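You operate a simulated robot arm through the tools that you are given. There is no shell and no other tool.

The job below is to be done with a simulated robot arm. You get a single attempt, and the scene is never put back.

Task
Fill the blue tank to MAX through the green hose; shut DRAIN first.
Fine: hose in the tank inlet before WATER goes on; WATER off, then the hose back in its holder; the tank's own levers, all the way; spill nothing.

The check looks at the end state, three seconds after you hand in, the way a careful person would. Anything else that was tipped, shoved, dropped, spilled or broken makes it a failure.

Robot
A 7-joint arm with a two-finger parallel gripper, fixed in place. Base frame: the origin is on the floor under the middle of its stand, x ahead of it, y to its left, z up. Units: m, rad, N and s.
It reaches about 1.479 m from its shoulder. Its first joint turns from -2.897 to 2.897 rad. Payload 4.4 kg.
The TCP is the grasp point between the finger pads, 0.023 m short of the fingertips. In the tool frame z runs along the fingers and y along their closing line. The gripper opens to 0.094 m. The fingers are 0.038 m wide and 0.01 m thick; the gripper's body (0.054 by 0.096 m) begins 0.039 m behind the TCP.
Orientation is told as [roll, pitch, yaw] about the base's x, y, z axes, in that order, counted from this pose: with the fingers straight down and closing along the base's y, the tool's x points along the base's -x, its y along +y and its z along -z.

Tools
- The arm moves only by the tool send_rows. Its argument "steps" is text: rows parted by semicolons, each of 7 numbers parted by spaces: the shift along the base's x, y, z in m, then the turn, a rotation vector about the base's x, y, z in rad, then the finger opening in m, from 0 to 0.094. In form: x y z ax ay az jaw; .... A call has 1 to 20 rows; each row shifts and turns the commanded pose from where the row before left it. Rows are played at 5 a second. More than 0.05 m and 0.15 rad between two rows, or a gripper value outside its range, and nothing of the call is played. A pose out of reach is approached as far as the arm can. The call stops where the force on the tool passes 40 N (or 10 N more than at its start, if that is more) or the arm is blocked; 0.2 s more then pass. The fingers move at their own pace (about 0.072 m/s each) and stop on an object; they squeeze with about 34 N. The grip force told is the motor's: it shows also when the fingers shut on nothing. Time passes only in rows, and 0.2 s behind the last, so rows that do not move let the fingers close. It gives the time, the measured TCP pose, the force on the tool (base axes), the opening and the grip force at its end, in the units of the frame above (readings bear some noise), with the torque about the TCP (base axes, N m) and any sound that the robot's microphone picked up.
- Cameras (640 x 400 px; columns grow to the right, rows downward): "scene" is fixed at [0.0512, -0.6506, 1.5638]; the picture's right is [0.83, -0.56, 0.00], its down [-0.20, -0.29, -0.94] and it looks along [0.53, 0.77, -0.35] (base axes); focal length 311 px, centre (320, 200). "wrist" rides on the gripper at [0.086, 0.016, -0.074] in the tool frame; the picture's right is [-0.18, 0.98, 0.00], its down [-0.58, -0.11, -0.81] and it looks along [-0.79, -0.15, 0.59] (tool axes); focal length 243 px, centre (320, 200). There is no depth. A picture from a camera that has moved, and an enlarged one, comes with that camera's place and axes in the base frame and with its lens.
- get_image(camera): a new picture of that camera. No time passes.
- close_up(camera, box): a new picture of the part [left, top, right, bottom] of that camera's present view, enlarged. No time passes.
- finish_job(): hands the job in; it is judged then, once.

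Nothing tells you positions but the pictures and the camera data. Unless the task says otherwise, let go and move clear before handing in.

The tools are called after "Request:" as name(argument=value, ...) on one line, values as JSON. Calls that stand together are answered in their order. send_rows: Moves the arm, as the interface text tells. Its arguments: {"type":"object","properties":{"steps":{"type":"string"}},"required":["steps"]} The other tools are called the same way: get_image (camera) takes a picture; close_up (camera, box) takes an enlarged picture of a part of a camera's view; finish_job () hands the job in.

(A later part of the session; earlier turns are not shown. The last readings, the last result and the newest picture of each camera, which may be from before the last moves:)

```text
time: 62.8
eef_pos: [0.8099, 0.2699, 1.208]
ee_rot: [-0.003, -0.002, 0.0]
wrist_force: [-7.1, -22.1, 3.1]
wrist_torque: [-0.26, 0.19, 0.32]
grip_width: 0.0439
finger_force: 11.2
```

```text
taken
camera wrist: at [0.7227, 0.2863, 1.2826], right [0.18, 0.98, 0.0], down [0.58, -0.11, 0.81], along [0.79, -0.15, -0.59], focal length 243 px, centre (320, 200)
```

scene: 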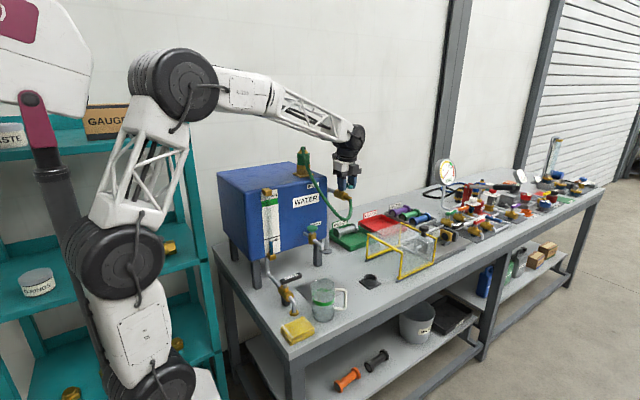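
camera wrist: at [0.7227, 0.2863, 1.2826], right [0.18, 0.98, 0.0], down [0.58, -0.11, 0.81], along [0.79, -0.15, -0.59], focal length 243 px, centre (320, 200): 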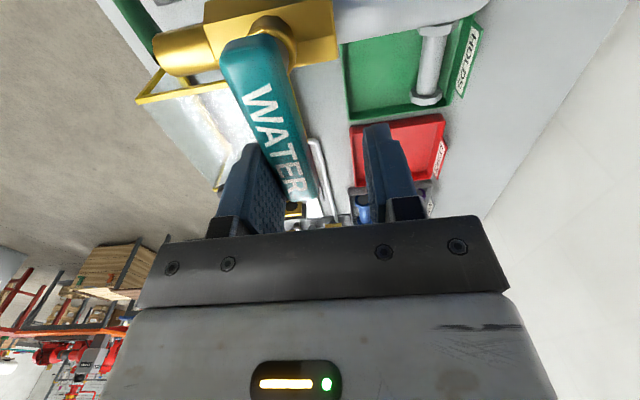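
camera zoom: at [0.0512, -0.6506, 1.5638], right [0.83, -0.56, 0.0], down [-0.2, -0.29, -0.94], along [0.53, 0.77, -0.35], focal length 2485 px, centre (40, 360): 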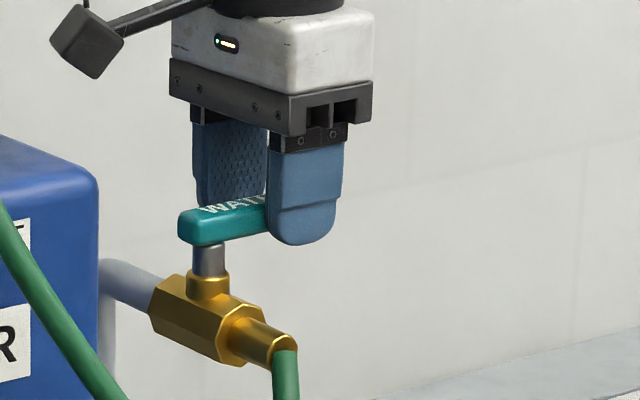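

The water stands mid-band and WATER is back against its off stop (22 N). I give one more small push to be sure, then open the jaw and rise.

Request:
send_rows(steps="0 0.003 0 0 0 0 0.034; 0 0 0 0 0 0 0.034; 0 -0.008 0 0 0 0 0.04; 0 -0.006 0 0 0 0 0.05; 0 0 0 0 0 0 0.055; 0 0 0.02 0 0 0 0.055; 0 0 0.03 0 0 0 0.055; 0 0 0.04 0 0 0 0.055; 0 0 0.04 0 0 0 0.055; 0 0 0 0 0 0 0.055")

Request:
close_up(camera="scene", box=[325, 155, 385, 205])

Request:
close_up(camera="scene", box=[258, 184, 286, 224])

Request:
close_up(camera="wrist", box=[220, 0, 420, 120])

```text
time: 65.0
eef_pos: [0.8105, 0.261, 1.3384]
ee_rot: [-0.001, -0.001, -0.001]
wrist_force: [0.1, -0.7, 0.8]
wrist_torque: [0.02, -0.01, 0.02]
grip_width: 0.0548
finger_force: 0.0
```

```text
8.00 times, centred on (355, 180) of scene
camera zoom: at [0.0512, -0.6506, 1.5638], right [0.83, -0.56, 0.0], down [-0.2, -0.29, -0.94], along [0.53, 0.77, -0.35], focal length 2485 px, centre (40, 360)
```

zoom: 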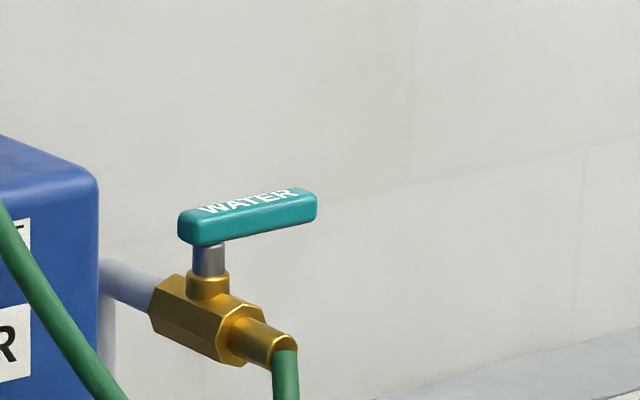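

```text
10.00 times, centred on (272, 204) of scene
camera zoom: at [0.0512, -0.6506, 1.5638], right [0.83, -0.56, 0.0], down [-0.2, -0.29, -0.94], along [0.53, 0.77, -0.35], focal length 3107 px, centre (800, 160)
```

zoom: 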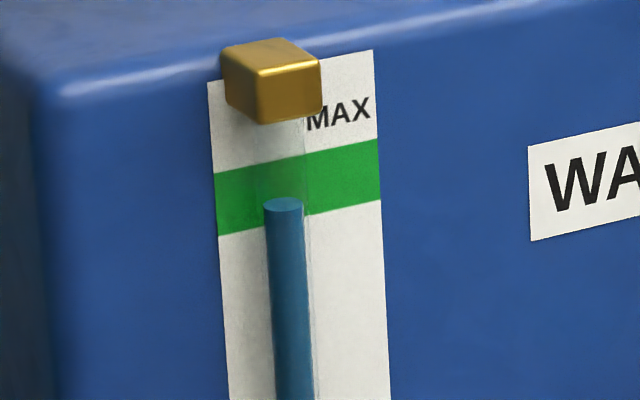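

```text
3.20 times, centred on (320, 60) of wrist
camera zoom: at [0.7226, 0.2765, 1.4129], right [0.18, 0.98, 0.0], down [0.58, -0.11, 0.81], along [0.79, -0.15, -0.59], focal length 776 px, centre (320, 648)
```

zoom: 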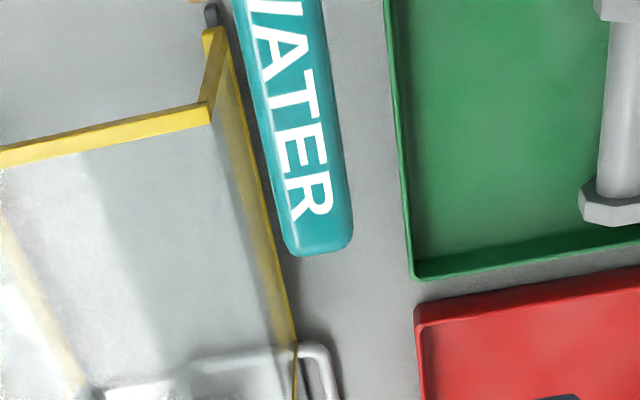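

WATER is exactly back where it began and the level holds steady mid-band. Now I fetch the coupling: up, over the inlet with the fingers open, then look.

Request:
send_rows(steps="0 0 0.04 0 0 0 0.07; 0 0 0.04 0 0 0 0.094; 0 0 0.03 0 0 0 0.094; -0.0446 0.0134 0 0 0 0 0.094; -0.0446 0.0134 0 0 0 0 0.094; -0.0446 0.0134 0 0 0 0 0.094; -0.0447 0.0135 0 0 0 0 0.094; 0 0 0 0 0 0 0.094")

Request:
close_up(camera="wrist", box=[200, 0, 440, 150])

Request:
close_up(camera="scene", box=[250, 100, 390, 220])

```text
time: 66.8
eef_pos: [0.6306, 0.3141, 1.4468]
ee_rot: [-0.001, -0.001, -0.002]
wrist_force: [0.0, -0.3, -1.1]
wrist_torque: [-0.02, 0.01, 0.03]
grip_width: 0.0942
finger_force: 0.0
```

```text
2.67 times, centred on (320, 75) of wrist
camera zoom: at [0.543, 0.3305, 1.522], right [0.19, 0.98, 0.0], down [0.58, -0.11, 0.81], along [0.79, -0.15, -0.59], focal length 647 px, centre (320, 533)
```

zoom: 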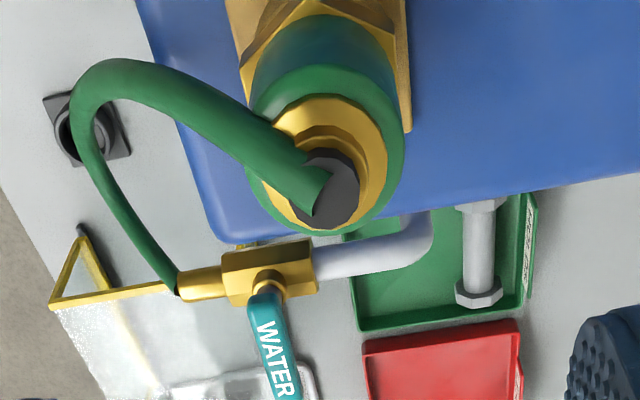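

```text
3.33 times, centred on (320, 160) of scene
camera zoom: at [0.0512, -0.6506, 1.5638], right [0.83, -0.56, 0.0], down [-0.2, -0.29, -0.94], along [0.53, 0.77, -0.35], focal length 1036 px, centre (320, 333)
```

zoom: 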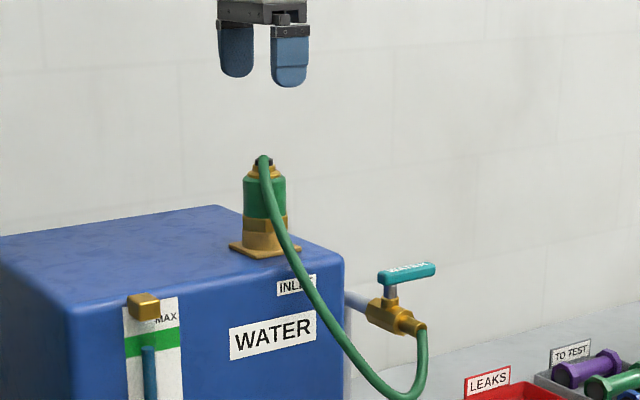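

The coupling is centred below the hand, and the hose passes on the −x side of the near finger. I descend to TCP z≈1.314.

Request:
send_rows(steps="0.001 0.001 -0.03 0 0 0 0.094; 0 0 -0.03 0 0 0 0.094; 0 0 -0.03 0 0 0 0.094; 0 0 -0.025 0 0 0 0.094; 0 0 -0.0175 0 0 0 0.094; 0 0 0 0 0 0 0.094")

Request:
get_image(camera="wrist")

Request:
close_up(camera="scene", box=[270, 110, 350, 190])

```text
time: 68.2
eef_pos: [0.6326, 0.3136, 1.3161]
ee_rot: [-0.001, -0.001, 0.001]
wrist_force: [-0.7, -0.1, 0.6]
wrist_torque: [0.0, 0.01, 0.01]
grip_width: 0.0941
finger_force: 0.2
```

```text
taken
camera wrist: at [0.5452, 0.331, 1.3899], right [0.18, 0.98, 0.0], down [0.58, -0.11, 0.81], along [0.79, -0.15, -0.59], focal length 243 px, centre (320, 200)
```

wrist: 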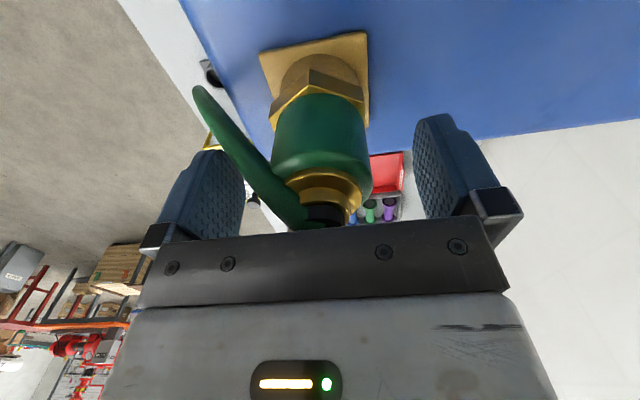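

```text
5.00 times, centred on (310, 150) of scene
camera zoom: at [0.0512, -0.6506, 1.5638], right [0.83, -0.56, 0.0], down [-0.2, -0.29, -0.94], along [0.53, 0.77, -0.35], focal length 1553 px, centre (370, 450)
```

zoom: 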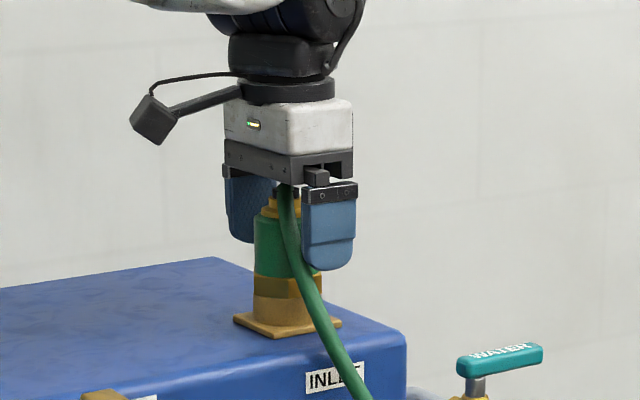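

No contact so far. I lower 3.5 mm more for a deeper hold on the green body, then close.

Request:
send_rows(steps="0 0.0005 -0.0035 0 0 0 0.094; 0 0 0 0 0 0 0.094; 0 0 0 0 0 0 0.06; 0 0 0 0 0 0 0.03; 0 0 0 0 0 0 0.03; 0 0 0 0 0 0 0.03")

Request:
get_image(camera="wrist")

Request:
close_up(camera="scene", box=[270, 110, 350, 190])

```text
time: 69.6
eef_pos: [0.6322, 0.3141, 1.3126]
ee_rot: [-0.002, -0.001, -0.002]
wrist_force: [-0.5, -0.6, -0.3]
wrist_torque: [0.0, -0.02, 0.02]
grip_width: 0.0472
finger_force: 34.2
```

```text
taken
camera wrist: at [0.5454, 0.3316, 1.3866], right [0.18, 0.98, 0.0], down [0.58, -0.11, 0.81], along [0.79, -0.15, -0.59], focal length 243 px, centre (320, 200)
```

wrist: 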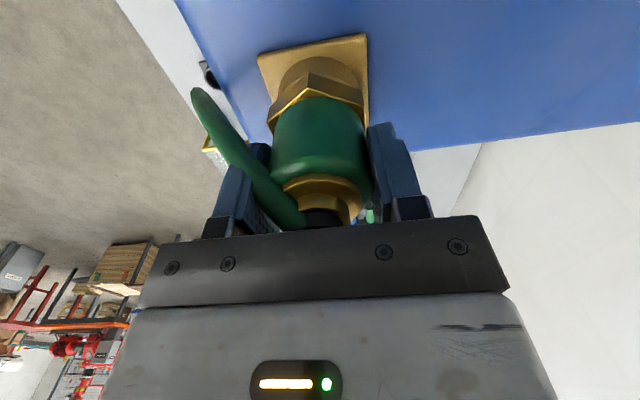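

```text
5.00 times, centred on (310, 150) of scene
camera zoom: at [0.0512, -0.6506, 1.5638], right [0.83, -0.56, 0.0], down [-0.2, -0.29, -0.94], along [0.53, 0.77, -0.35], focal length 1553 px, centre (370, 450)
```

zoom: 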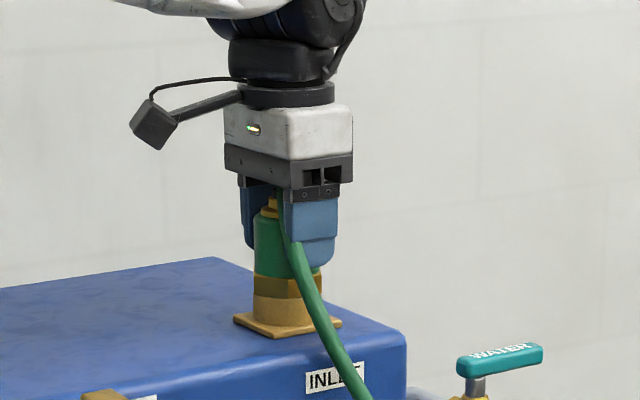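

The coupling is gripped again. I lift it straight up a few centimetres and hold it above the inlet to see whether anything drips.

Request:
send_rows(steps="0 0 0.006 0 0 0 0.03; 0 0 0.01 0 0 0 0.03; 0 0 0.015 0 0 0 0.03; 0 0 0.015 0 0 0 0.03; 0 0 0 0 0 0 0.03; 0 0 0 0 0 0 0.03; 0 0 0 0 0 0 0.03; 0 0 0 0 0 0 0.03")

Request:
close_up(camera="scene", box=[270, 110, 350, 190])

Request:
get_image(camera="wrist")

```text
time: 71.4
eef_pos: [0.6325, 0.3142, 1.3591]
ee_rot: [-0.001, 0.0, -0.003]
wrist_force: [-0.1, -0.7, -1.3]
wrist_torque: [0.0, 0.0, -0.04]
grip_width: 0.047
finger_force: 34.5
```

```text
5.00 times, centred on (310, 150) of scene
camera zoom: at [0.0512, -0.6506, 1.5638], right [0.83, -0.56, 0.0], down [-0.2, -0.29, -0.94], along [0.53, 0.77, -0.35], focal length 1553 px, centre (370, 450)
```

zoom: 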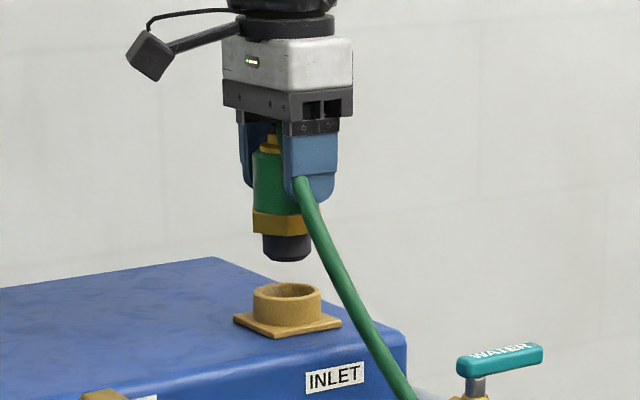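

```text
taken
camera wrist: at [0.5457, 0.3315, 1.4331], right [0.18, 0.98, 0.0], down [0.58, -0.11, 0.81], along [0.79, -0.15, -0.59], focal length 243 px, centre (320, 200)
```

wrist: 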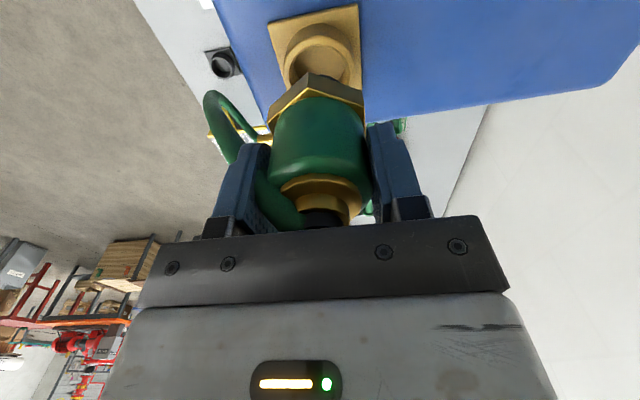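

No drips, and the coupling hangs straight. I retrace the path: up to z≈1.40, across to (0.766, 0.065), then down to z≈1.05 above the holder.

Request:
send_rows(steps="0 0 0.041 0 0 0 0.03; 0.0191 -0.0355 0 0 0 0 0.03; 0.0191 -0.0355 0 0 0 0 0.03; 0.0191 -0.0355 0 0 0 0 0.03; 0.0191 -0.0355 0 0 0 0 0.03; 0.0191 -0.0355 0 0 0 0 0.03; 0.0191 -0.0355 0 0 0 0 0.03; 0.0191 -0.0357 0 0 0 0 0.03; 0 0 0 0 0 0 0.03; 0 0 -0.044 0 0 0 0.03; 0 0 -0.044 0 0 0 0.03; 0 0 -0.044 0 0 0 0.03; 0 0 -0.044 0 0 0 0.03; 0 0 -0.044 0 0 0 0.03; 0 0 -0.044 0 0 0 0.03; 0 0 -0.044 0 0 0 0.03; 0 0 -0.042 0 0 0 0.03; 0 0 0 0 0 0 0.03")

Request:
get_image(camera="wrist")

Request:
close_up(camera="scene", box=[340, 200, 420, 300])

```text
time: 75.2
eef_pos: [0.7676, 0.0653, 1.0484]
ee_rot: [0.0, 0.0, 0.0]
wrist_force: [-0.5, -0.3, -0.9]
wrist_torque: [-0.02, 0.01, -0.02]
grip_width: 0.0469
finger_force: 34.0
```

```text
taken
camera wrist: at [0.6801, 0.082, 1.1233], right [0.18, 0.98, 0.0], down [0.58, -0.11, 0.81], along [0.79, -0.15, -0.59], focal length 243 px, centre (320, 200)
```

wrist: 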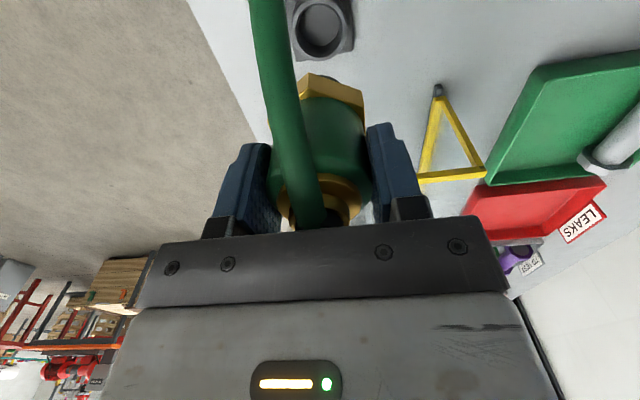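

```text
4.00 times, centred on (380, 250) of scene
camera zoom: at [0.0512, -0.6506, 1.5638], right [0.83, -0.56, 0.0], down [-0.2, -0.29, -0.94], along [0.53, 0.77, -0.35], focal length 1243 px, centre (80, 0)
```

zoom: 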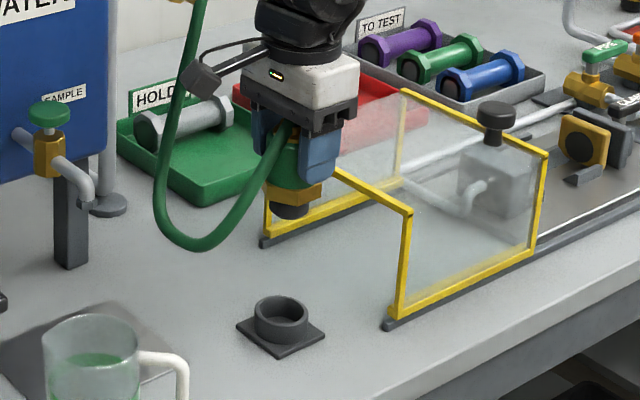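

The view matches the one from the first lift-out; the cup lies about 1.5 mm towards −x. I correct for that and lower to just above the cup.

Request:
send_rows(steps="-0.0015 0 -0.03 0 0 0 0.03; 0 0 -0.03 0 0 0 0.03; 0 0 -0.02 0 0 0 0.03; 0 0 0 0 0 0 0.03; 0 0 0 0 0 0 0.03")

Request:
close_up(camera="scene", box=[350, 240, 410, 300])

Request:
close_up(camera="wrist", box=[240, 0, 400, 120])

```text
time: 76.4
eef_pos: [0.7663, 0.0667, 0.9698]
ee_rot: [-0.002, -0.001, 0.0]
wrist_force: [-0.3, -0.2, -0.7]
wrist_torque: [0.02, 0.03, 0.0]
grip_width: 0.047
finger_force: 33.7
```

```text
6.67 times, centred on (380, 270) of scene
camera zoom: at [0.0512, -0.6506, 1.5638], right [0.83, -0.56, 0.0], down [-0.2, -0.29, -0.94], along [0.53, 0.77, -0.35], focal length 2071 px, centre (-80, -267)
```

zoom: 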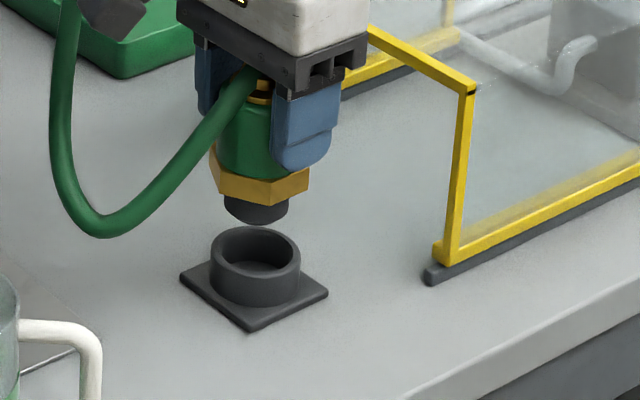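

```text
3.33 times, centred on (320, 60) of wrist
camera zoom: at [0.6779, 0.0826, 1.0438], right [0.18, 0.98, 0.0], down [0.58, -0.11, 0.81], along [0.79, -0.15, -0.59], focal length 809 px, centre (320, 667)
```

zoom: 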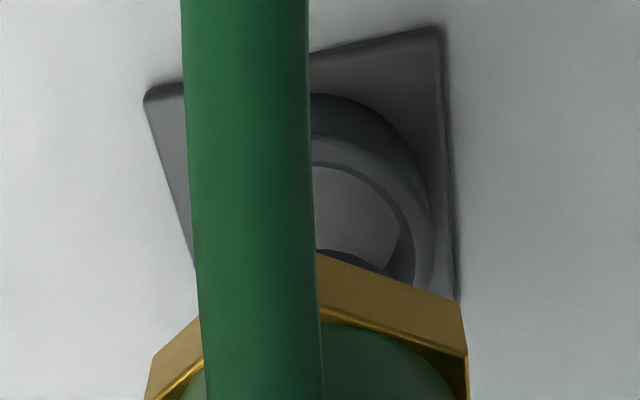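

The spigot will come down within about 1 mm of the cup's axis. I lower slowly into it.

Request:
send_rows(steps="0 -0.0005 -0.01 0 0 0 0.03; 0 0 -0.008 0 0 0 0.03; 0 0 -0.006 0 0 0 0.03; 0 0 -0.005 0 0 0 0.03; 0 0 0 0 0 0 0.03")

Request:
close_up(camera="scene", box=[350, 240, 410, 300])

```text
time: 77.6
eef_pos: [0.765, 0.0644, 0.9398]
ee_rot: [0.0, -0.001, 0.0]
wrist_force: [2.5, -1.3, 0.4]
wrist_torque: [-0.05, -0.06, 0.01]
grip_width: 0.047
finger_force: 34.0
```

```text
6.67 times, centred on (380, 270) of scene
camera zoom: at [0.0512, -0.6506, 1.5638], right [0.83, -0.56, 0.0], down [-0.2, -0.29, -0.94], along [0.53, 0.77, -0.35], focal length 2071 px, centre (-80, -267)
```

zoom: 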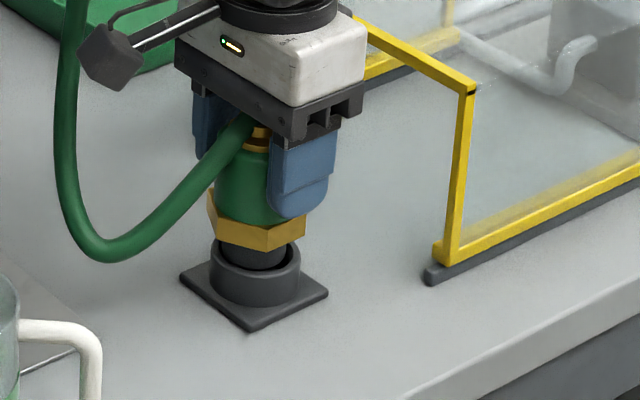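

The spigot has entered the cup with hardly any side force. I continue down in small steps until the hex sits on the cup.

Request:
send_rows(steps="0.0005 0.0005 -0.003 0 0 0 0.03; 0 0 -0.003 0 0 0 0.03; 0 0 -0.002 0 0 0 0.03; 0 0 -0.002 0 0 0 0.03; 0 0 0 0 0 0 0.03")

Request:
close_up(camera="scene", box=[350, 240, 410, 300])

```text
time: 78.8
eef_pos: [0.7648, 0.0656, 0.9301]
ee_rot: [0.001, -0.001, -0.001]
wrist_force: [6.5, -8.3, 0.9]
wrist_torque: [-0.35, -0.34, 0.07]
grip_width: 0.0471
finger_force: 33.9
```

```text
6.67 times, centred on (380, 270) of scene
camera zoom: at [0.0512, -0.6506, 1.5638], right [0.83, -0.56, 0.0], down [-0.2, -0.29, -0.94], along [0.53, 0.77, -0.35], focal length 2071 px, centre (-80, -267)
```

zoom: 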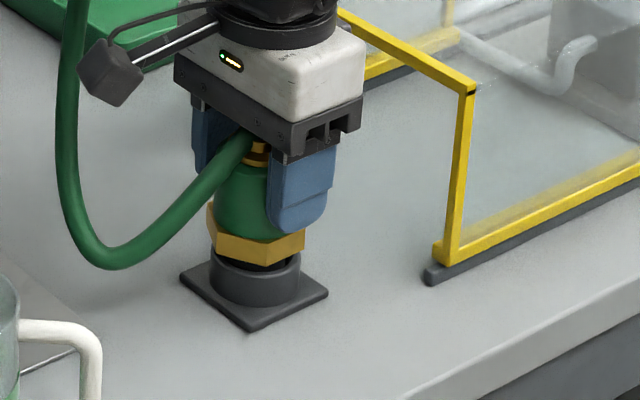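

The side force (6.5, −8.3 N) says that the spigot leans on the cup's wall, so I shift slightly towards +x, −y and lower the last few millimetres.

Request:
send_rows(steps="0.001 -0.001 0 0 0 0 0.03; 0 0 -0.002 0 0 0 0.03; 0 0 -0.002 0 0 0 0.03; 0 0 0 0 0 0 0.03")

Request:
close_up(camera="scene", box=[350, 240, 410, 300])

```text
time: 79.8
eef_pos: [0.7662, 0.0652, 0.9256]
ee_rot: [-0.002, 0.0, 0.0]
wrist_force: [0.1, 1.5, -1.1]
wrist_torque: [0.05, 0.0, -0.03]
grip_width: 0.0471
finger_force: 34.0
```

```text
6.67 times, centred on (380, 270) of scene
camera zoom: at [0.0512, -0.6506, 1.5638], right [0.83, -0.56, 0.0], down [-0.2, -0.29, -0.94], along [0.53, 0.77, -0.35], focal length 2071 px, centre (-80, -267)
```

zoom: 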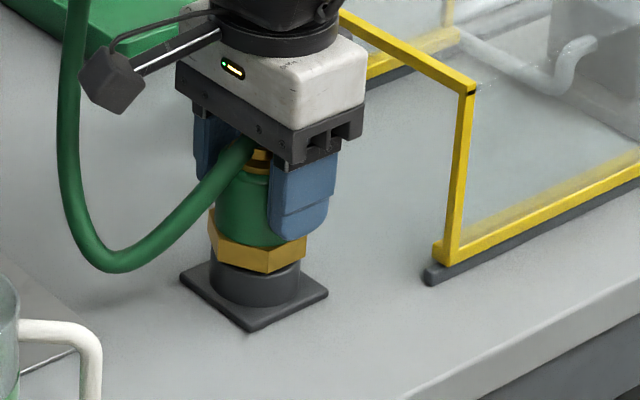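

The side force is gone and the hex is within about 2 mm of its seat. I take the last small steps.

Request:
send_rows(steps="0 0 -0.0015 0 0 0 0.03; 0 0 -0.0015 0 0 0 0.03; 0 0 0 0 0 0 0.03")

Request:
close_up(camera="scene", box=[350, 240, 410, 300])

```text
time: 80.6
eef_pos: [0.7669, 0.0647, 0.9241]
ee_rot: [-0.002, 0.0, 0.001]
wrist_force: [0.1, 0.3, -1.6]
wrist_torque: [0.06, 0.0, 0.01]
grip_width: 0.0471
finger_force: 34.0
```

```text
6.67 times, centred on (380, 270) of scene
camera zoom: at [0.0512, -0.6506, 1.5638], right [0.83, -0.56, 0.0], down [-0.2, -0.29, -0.94], along [0.53, 0.77, -0.35], focal length 2071 px, centre (-80, -267)
```

zoom: 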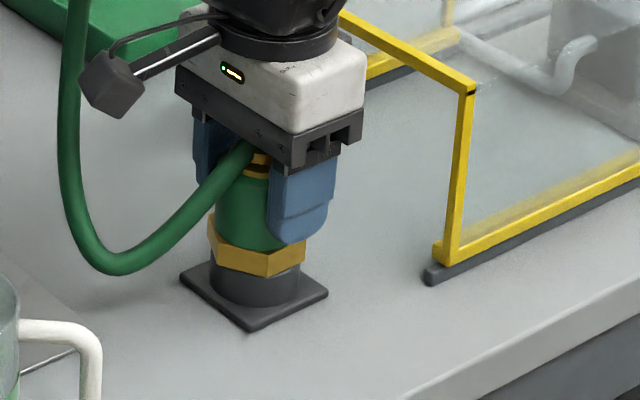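

Request:
send_rows(steps="0 0 -0.001 0 0 0 0.03; 0 0 -0.001 0 0 0 0.03; 0 0 0 0 0 0 0.03")

Request:
close_up(camera="scene", box=[350, 240, 410, 300])

```text
time: 81.4
eef_pos: [0.7672, 0.0653, 0.923]
ee_rot: [-0.001, -0.002, -0.001]
wrist_force: [-6.3, 0.9, 24.5]
wrist_torque: [0.19, 0.67, 0.02]
grip_width: 0.0472
finger_force: 33.8
```

```text
6.67 times, centred on (380, 270) of scene
camera zoom: at [0.0512, -0.6506, 1.5638], right [0.83, -0.56, 0.0], down [-0.2, -0.29, -0.94], along [0.53, 0.77, -0.35], focal length 2071 px, centre (-80, -267)
```

zoom: 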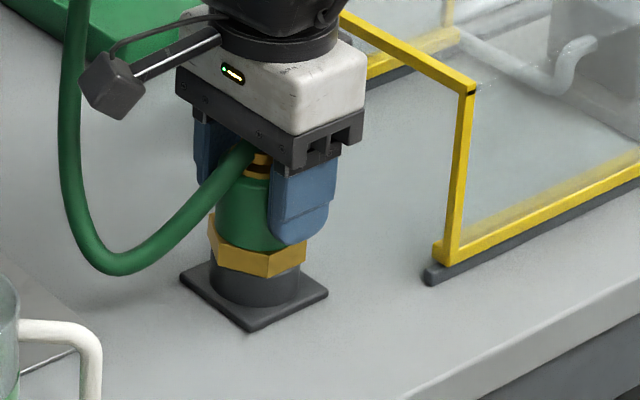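

It is seated (24 N upward). I ease off 1 mm, open the fingers, and check before rising.

Request:
send_rows(steps="0 0 0.0012 0 0 0 0.03; 0 0 0 0 0 0 0.03; 0 0 0 0 0 0 0.05; 0 0 0 0 0 0 0.07; 0 0 0 0 0 0 0.094; 0 0 0 0 0 0 0.094; 0 0 0 0 0 0 0.094")

Request:
close_up(camera="scene", box=[350, 240, 410, 300])

Request:
get_image(camera="wrist")

```text
time: 83.0
eef_pos: [0.7659, 0.0666, 0.9227]
ee_rot: [-0.001, 0.001, 0.0]
wrist_force: [0.3, 0.9, -0.1]
wrist_torque: [0.02, 0.01, -0.04]
grip_width: 0.0941
finger_force: 0.1
```

```text
6.67 times, centred on (380, 270) of scene
camera zoom: at [0.0512, -0.6506, 1.5638], right [0.83, -0.56, 0.0], down [-0.2, -0.29, -0.94], along [0.53, 0.77, -0.35], focal length 2071 px, centre (-80, -267)
```

zoom: 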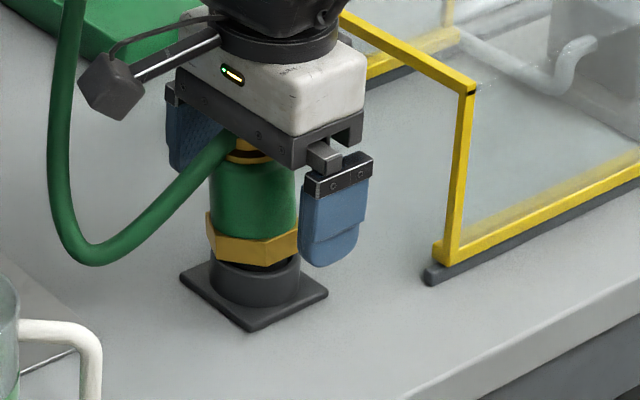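

```text
taken
camera wrist: at [0.6788, 0.0817, 0.9965], right [0.18, 0.98, 0.0], down [0.58, -0.11, 0.81], along [0.79, -0.15, -0.59], focal length 243 px, centre (320, 200)
```

wrist: 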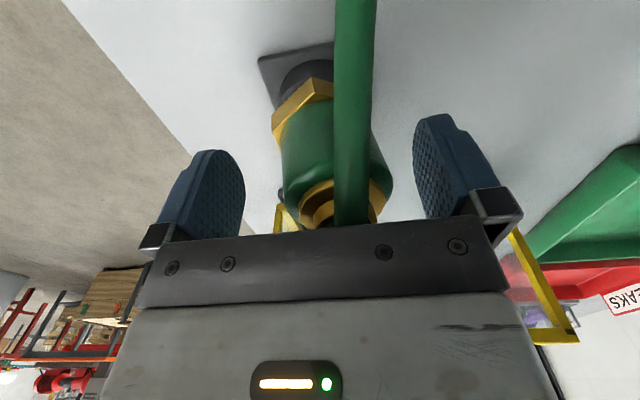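

After opening, the coupling seems to lean over a little in the cup. I look closer before doing anything else.

Request:
close_up(camera="scene", box=[362, 252, 398, 288])

Request:
close_up(camera="wrist", box=[230, 30, 430, 240])

Request:
get_image(camera="scene")

```text
11.11 times, centred on (380, 270) of scene
camera zoom: at [0.0512, -0.6506, 1.5638], right [0.83, -0.56, 0.0], down [-0.2, -0.29, -0.94], along [0.53, 0.77, -0.35], focal length 3452 px, centre (-347, -578)
```

zoom: 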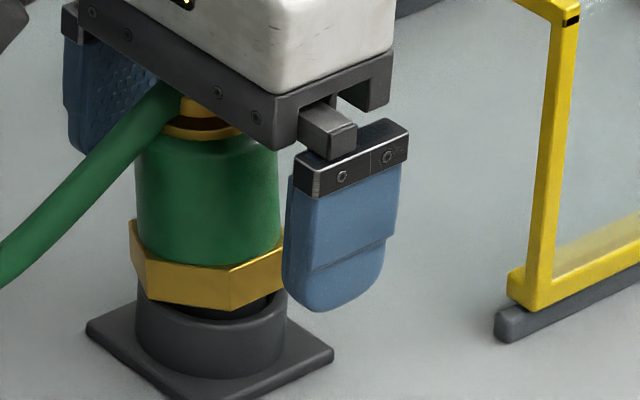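

```text
1.90 times, centred on (330, 135) of wrist
camera zoom: at [0.6788, 0.0817, 0.9965], right [0.18, 0.98, 0.0], down [0.58, -0.11, 0.81], along [0.79, -0.15, -0.59], focal length 462 px, centre (301, 324)
```

zoom: 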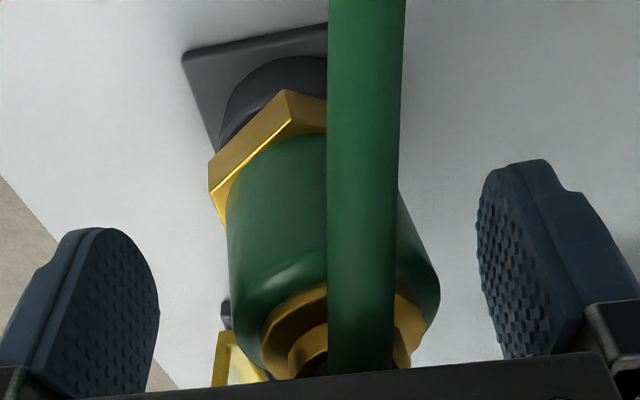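

```text
taken
```

scene: 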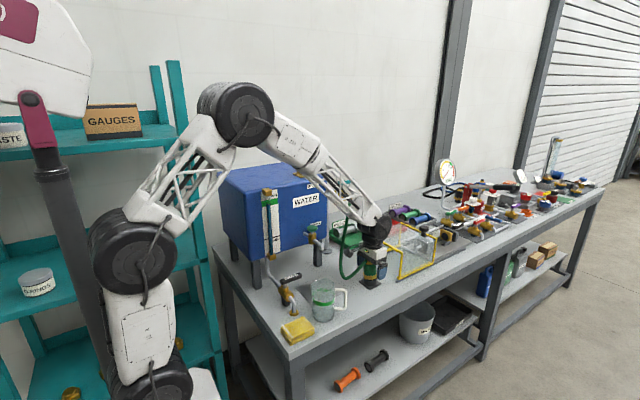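

Request:
close_up(camera="scene", box=[310, 170, 410, 300])

Request:
close_up(camera="scene", box=[330, 215, 390, 285])

```text
3.08 times, centred on (360, 235) of scene
camera zoom: at [0.0512, -0.6506, 1.5638], right [0.83, -0.56, 0.0], down [-0.2, -0.29, -0.94], along [0.53, 0.77, -0.35], focal length 956 px, centre (197, 92)
```

zoom: 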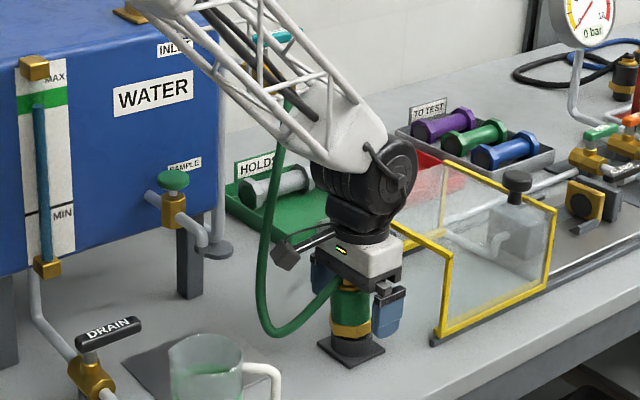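

```text
5.71 times, centred on (360, 250) of scene
camera zoom: at [0.0512, -0.6506, 1.5638], right [0.83, -0.56, 0.0], down [-0.2, -0.29, -0.94], along [0.53, 0.77, -0.35], focal length 1775 px, centre (91, -86)
```

zoom: 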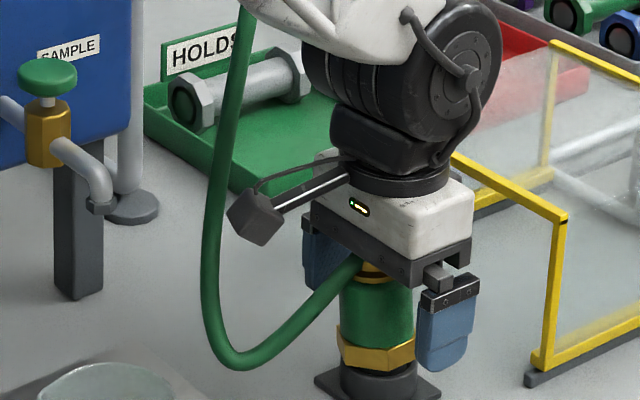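

The coupling has tipped towards +y within the cup's play, so it is not properly seated. I close the fingers slowly, which should square it up between the pads, and look again.

Request:
send_rows(steps="0 0 0 0 0 0 0.085; 0 0 0 0 0 0 0.076; 0 0 0 0 0 0 0.068; 0 0 0 0 0 0 0.061; 0 0 0 0 0 0 0.056; 0 0 0 0 0 0 0.052; 0 0 0 0 0 0 0.049; 0 0 0 0 0 0 0.046; 0 0 0 0 0 0 0.03; 0 0 0 0 0 0 0.03")

Request:
close_up(camera="scene", box=[362, 252, 398, 288])

Request:
close_up(camera="wrist", box=[230, 30, 430, 240])

```text
time: 85.2
eef_pos: [0.7658, 0.065, 0.9229]
ee_rot: [-0.001, 0.0, 0.001]
wrist_force: [0.5, -0.6, -0.1]
wrist_torque: [-0.04, -0.01, 0.0]
grip_width: 0.0475
finger_force: 33.8
```

```text
11.11 times, centred on (380, 270) of scene
camera zoom: at [0.0512, -0.6506, 1.5638], right [0.83, -0.56, 0.0], down [-0.2, -0.29, -0.94], along [0.53, 0.77, -0.35], focal length 3452 px, centre (-347, -578)
```

zoom: 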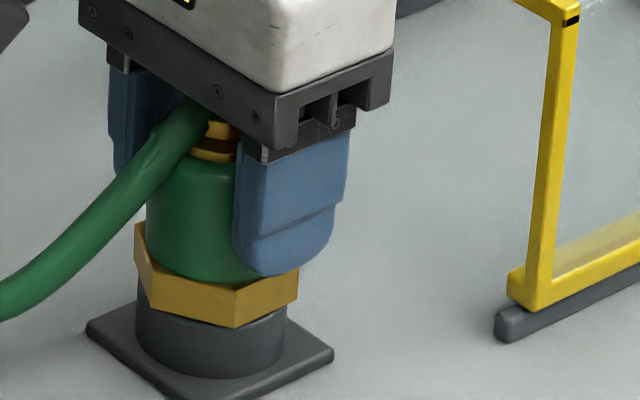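

```text
1.90 times, centred on (330, 135) of wrist
camera zoom: at [0.679, 0.0817, 0.9968], right [0.18, 0.98, 0.0], down [0.58, -0.11, 0.81], along [0.79, -0.15, -0.59], focal length 462 px, centre (301, 324)
```

zoom: 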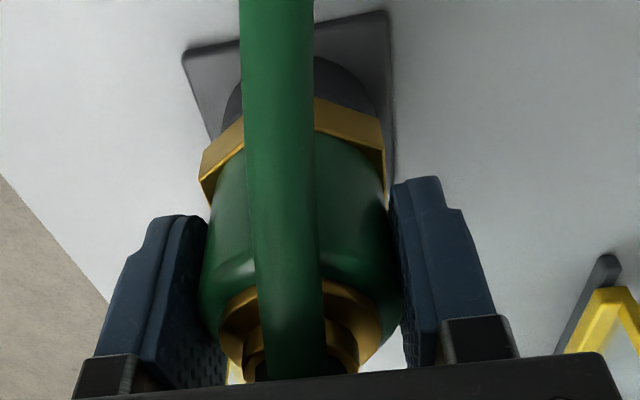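

It is upright again and flush on the cup, with almost no load on the hand. This time I open only a few millimetres and watch whether it stays upright on its own.

Request:
send_rows(steps="0 0 0 0 0 0 0.046; 0 0 0 0 0 0 0.048; 0 0 0 0 0 0 0.05; 0 0 0 0 0 0 0.052; 0 0 0 0 0 0 0.054; 0 0 0 0 0 0 0.056; 0 0 0 0 0 0 0.056")

Request:
close_up(camera="scene", box=[362, 252, 398, 288])

Request:
close_up(camera="wrist", box=[230, 30, 430, 240])

```text
time: 86.8
eef_pos: [0.7665, 0.0637, 0.9232]
ee_rot: [-0.001, 0.002, 0.0]
wrist_force: [0.1, -0.2, 0.2]
wrist_torque: [0.0, 0.0, 0.04]
grip_width: 0.0561
finger_force: 0.1
```

```text
11.11 times, centred on (380, 270) of scene
camera zoom: at [0.0512, -0.6506, 1.5638], right [0.83, -0.56, 0.0], down [-0.2, -0.29, -0.94], along [0.53, 0.77, -0.35], focal length 3452 px, centre (-347, -578)
```

zoom: 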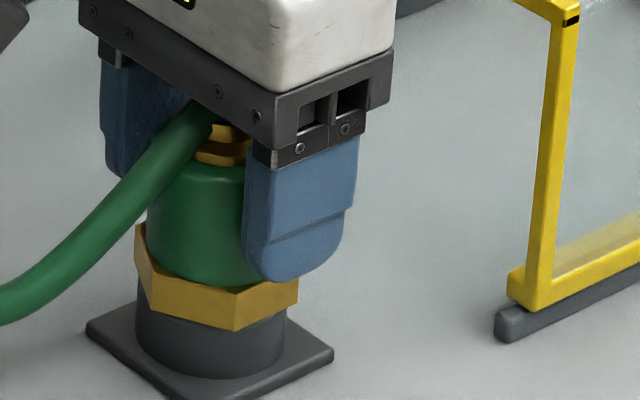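

```text
1.90 times, centred on (330, 135) of wrist
camera zoom: at [0.679, 0.0817, 0.9968], right [0.18, 0.98, 0.0], down [0.58, -0.11, 0.81], along [0.79, -0.15, -0.59], focal length 462 px, centre (301, 324)
```

zoom: 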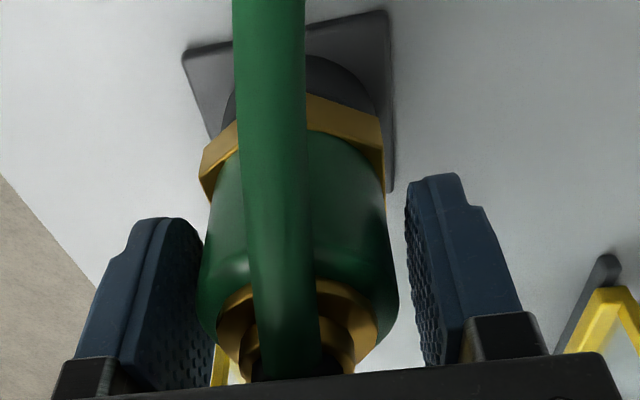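

It stands upright by itself, with gaps on both sides. I open the rest of the way gently and rise straight up.

Request:
send_rows(steps="0 0 0 0 0 0 0.062; 0 0 0 0 0 0 0.07; 0 0 0 0 0 0 0.08; 0 0 0 0 0 0 0.085; 0 0 0 0 0 0 0.085; 0 0 0 0 0 0 0.085")

Request:
close_up(camera="scene", box=[362, 252, 398, 288])

Request:
close_up(camera="wrist", box=[230, 30, 430, 240])

```text
time: 88.2
eef_pos: [0.7658, 0.0654, 0.9233]
ee_rot: [0.0, -0.001, -0.001]
wrist_force: [-0.2, 0.0, -0.6]
wrist_torque: [0.0, -0.04, 0.03]
grip_width: 0.0851
finger_force: 0.0
```

```text
11.11 times, centred on (380, 270) of scene
camera zoom: at [0.0512, -0.6506, 1.5638], right [0.83, -0.56, 0.0], down [-0.2, -0.29, -0.94], along [0.53, 0.77, -0.35], focal length 3452 px, centre (-347, -578)
```

zoom: 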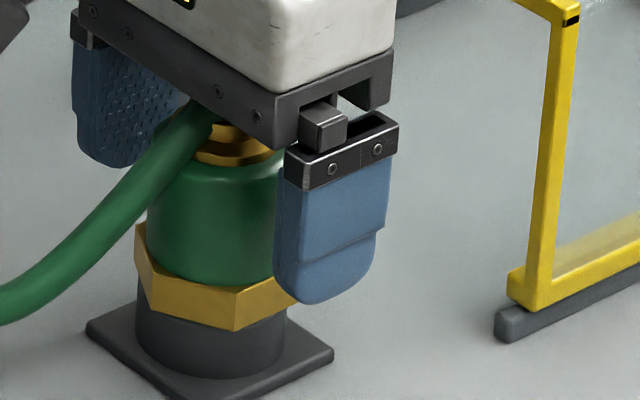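

```text
1.90 times, centred on (330, 135) of wrist
camera zoom: at [0.679, 0.0817, 0.9968], right [0.18, 0.98, 0.0], down [0.58, -0.11, 0.81], along [0.79, -0.15, -0.59], focal length 462 px, centre (301, 324)
```

zoom: 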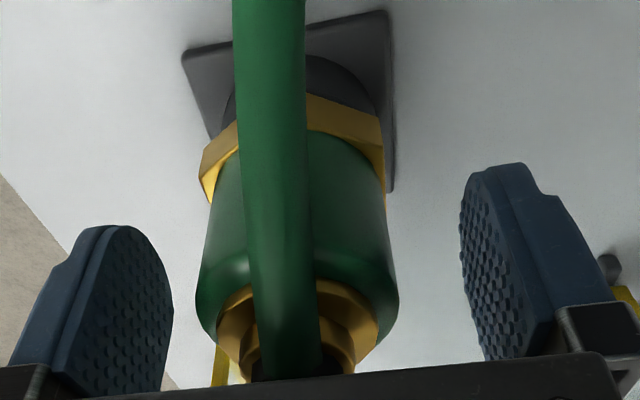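

It stays upright and still. I rise straight up, slowly at first.

Request:
send_rows(steps="0 0 0.005 0 0 0 0.085; 0 0 0.008 0 0 0 0.085; 0 0 0.012 0 0 0 0.085; 0 0 0.02 0 0 0 0.085; 0 0 0.03 0 0 0 0.085; 0 0 0.04 0 0 0 0.085; 0 0 0.04 0 0 0 0.085; 0 0 0.04 0 0 0 0.085; 0 0 0 0 0 0 0.085")

Request:
close_up(camera="scene", box=[340, 230, 420, 300])

Request:
get_image(camera="wrist")

Request:
get_image(camera="scene")

```text
time: 90.2
eef_pos: [0.766, 0.064, 1.1173]
ee_rot: [-0.003, 0.0, 0.002]
wrist_force: [-0.6, 0.0, -0.1]
wrist_torque: [0.01, -0.01, -0.02]
grip_width: 0.085
finger_force: 0.0
```

```text
5.71 times, centred on (380, 265) of scene
camera zoom: at [0.0512, -0.6506, 1.5638], right [0.83, -0.56, 0.0], down [-0.2, -0.29, -0.94], along [0.53, 0.77, -0.35], focal length 1775 px, centre (-23, -171)
```

zoom: 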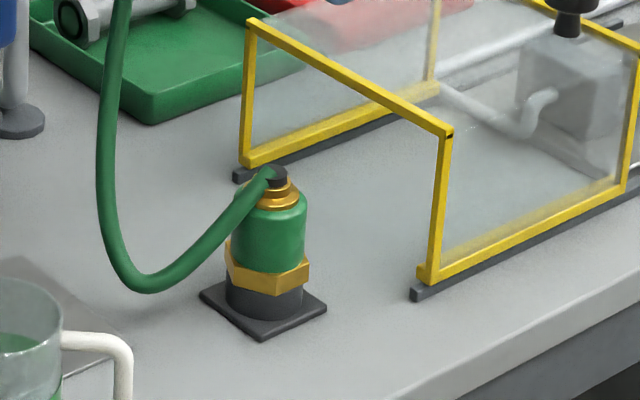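

```text
taken
camera wrist: at [0.6777, 0.0814, 1.1911], right [0.18, 0.98, 0.0], down [0.58, -0.11, 0.81], along [0.79, -0.15, -0.59], focal length 243 px, centre (320, 200)
```

wrist: 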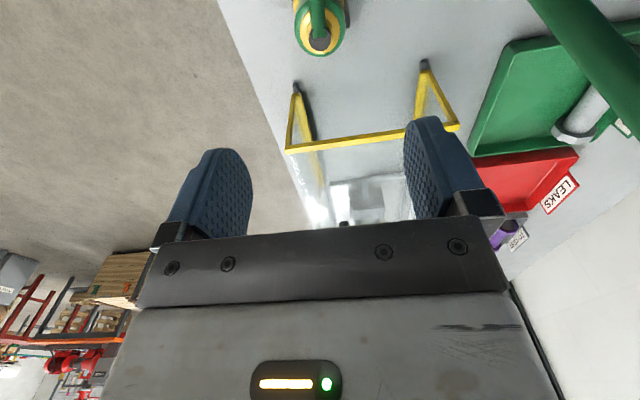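

```text
taken
```

scene: 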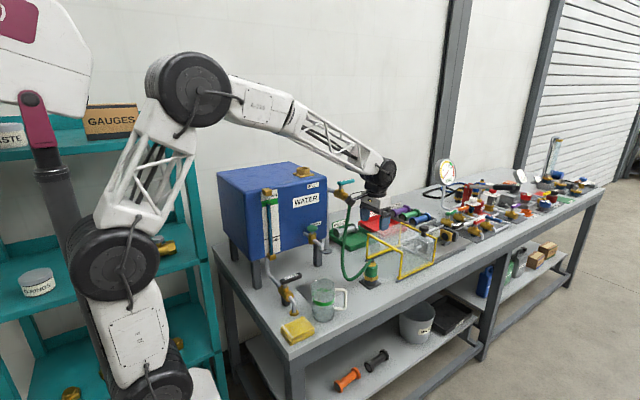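

The coupling is back in its holder with the hose looped as at the start. I compare it with the first picture at the same zoom, and check both levers and the gauge.

Request:
close_up(camera="scene", box=[340, 240, 420, 300])

Request:
close_up(camera="scene", box=[362, 252, 398, 288])

Request:
close_up(camera="scene", box=[258, 184, 286, 224])

Request:
close_up(camera="scene", box=[240, 230, 400, 350])

Request:
close_up(camera="wrist", box=[240, 0, 400, 100])

```text
6.67 times, centred on (380, 270) of scene
camera zoom: at [0.0512, -0.6506, 1.5638], right [0.83, -0.56, 0.0], down [-0.2, -0.29, -0.94], along [0.53, 0.77, -0.35], focal length 2071 px, centre (-80, -267)
```

zoom: 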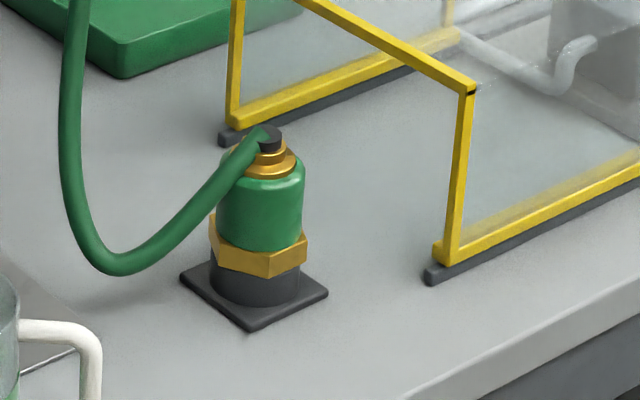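

```text
11.11 times, centred on (380, 270) of scene
camera zoom: at [0.0512, -0.6506, 1.5638], right [0.83, -0.56, 0.0], down [-0.2, -0.29, -0.94], along [0.53, 0.77, -0.35], focal length 3452 px, centre (-347, -578)
```

zoom: 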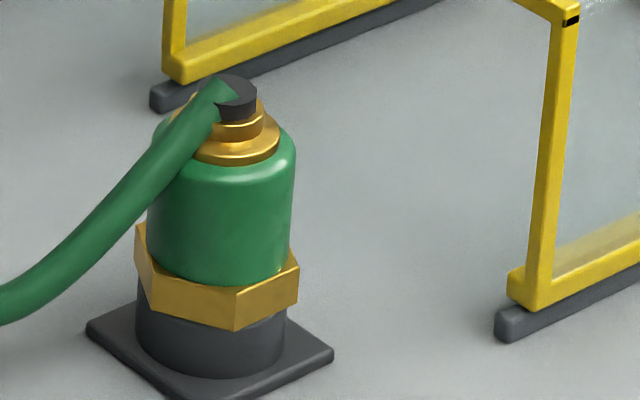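

```text
10.00 times, centred on (272, 204) of scene
camera zoom: at [0.0512, -0.6506, 1.5638], right [0.83, -0.56, 0.0], down [-0.2, -0.29, -0.94], along [0.53, 0.77, -0.35], focal length 3107 px, centre (800, 160)
```

zoom: 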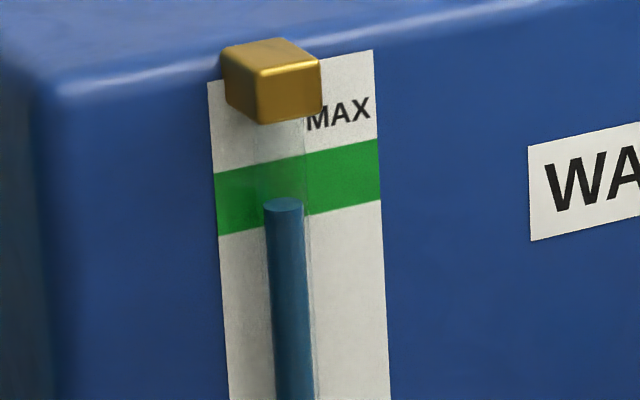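

```text
3.33 times, centred on (320, 290) of scene
camera zoom: at [0.0512, -0.6506, 1.5638], right [0.83, -0.56, 0.0], down [-0.2, -0.29, -0.94], along [0.53, 0.77, -0.35], focal length 1036 px, centre (320, -100)
```

zoom: 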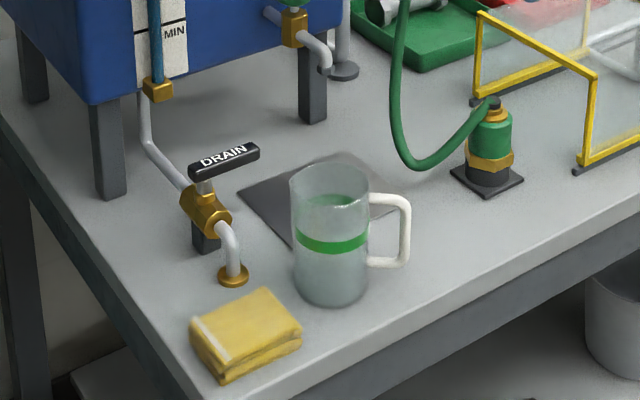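

```text
4.00 times, centred on (320, 50) of wrist
camera zoom: at [0.6777, 0.0814, 1.1911], right [0.18, 0.98, 0.0], down [0.58, -0.11, 0.81], along [0.79, -0.15, -0.59], focal length 970 px, centre (320, 800)
```

zoom: 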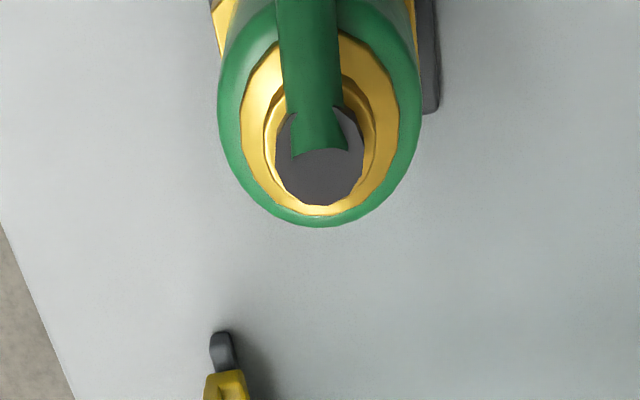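

All matches the first picture: the coupling is flush in its holder, DRAIN is across its pipe, and the level is steady mid-band. I move the arm up and clear, then take a last look at WATER and the surroundings.

Request:
send_rows(steps="0 0 0.04 0 0 0 0.085; 0 0 0.045 0 0 0 0.085; 0 0 0.045 0 0 0 0.085; 0 0 0.045 0 0 0 0.085; 0 0 0.045 0 0 0 0.085; 0 0 0.045 0 0 0 0.085; -0.045 0 0.02 0 0 0 0.085; -0.045 0 0 0 0 0 0.085; -0.045 0 0 0 0 0 0.085; -0.045 0 0 0 0 0 0.085; 0 0 0 0 0 0 0.085; 0 0 0 0 0 0 0.085")

Request:
get_image(camera="scene")

Request:
close_up(camera="scene", box=[240, 150, 400, 270])

Request:
close_up(camera="scene", box=[325, 155, 385, 205])

Request:
close_up(camera="scene", box=[258, 184, 286, 224])

```text
time: 92.8
eef_pos: [0.5848, 0.0641, 1.4025]
ee_rot: [-0.002, 0.001, 0.001]
wrist_force: [0.1, 0.5, -0.5]
wrist_torque: [-0.01, 0.01, 0.01]
grip_width: 0.085
finger_force: 0.2
```

```text
taken
```

scene: 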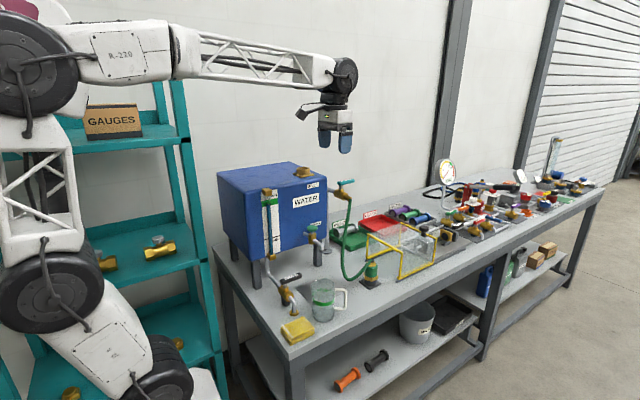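

```text
3.33 times, centred on (320, 210) of scene
camera zoom: at [0.0512, -0.6506, 1.5638], right [0.83, -0.56, 0.0], down [-0.2, -0.29, -0.94], along [0.53, 0.77, -0.35], focal length 1036 px, centre (320, 167)
```

zoom: 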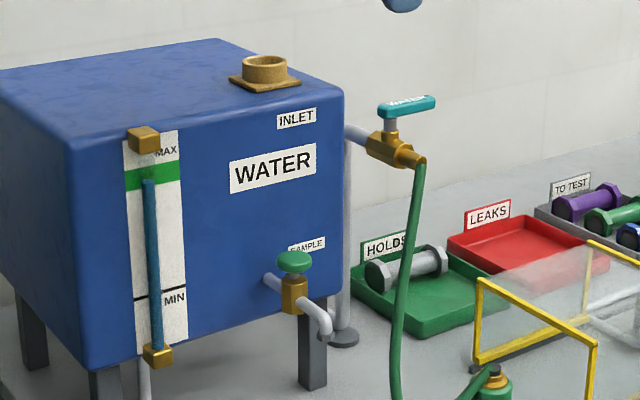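

```text
8.00 times, centred on (355, 180) of scene
camera zoom: at [0.0512, -0.6506, 1.5638], right [0.83, -0.56, 0.0], down [-0.2, -0.29, -0.94], along [0.53, 0.77, -0.35], focal length 2485 px, centre (40, 360)
```

zoom: 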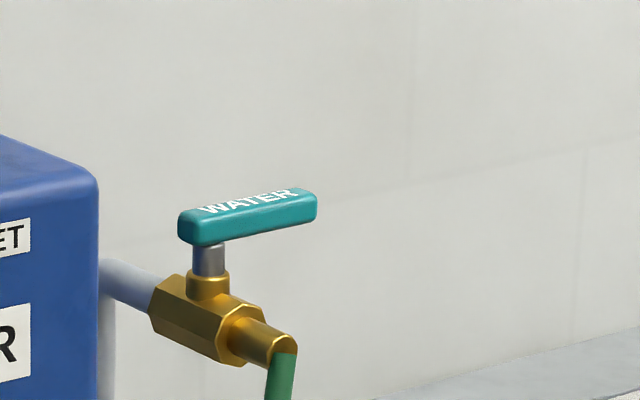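

```text
10.00 times, centred on (272, 204) of scene
camera zoom: at [0.0512, -0.6506, 1.5638], right [0.83, -0.56, 0.0], down [-0.2, -0.29, -0.94], along [0.53, 0.77, -0.35], focal length 3107 px, centre (800, 160)
```

zoom: 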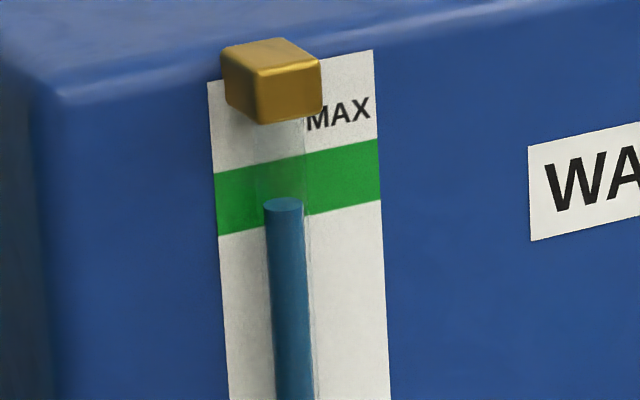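

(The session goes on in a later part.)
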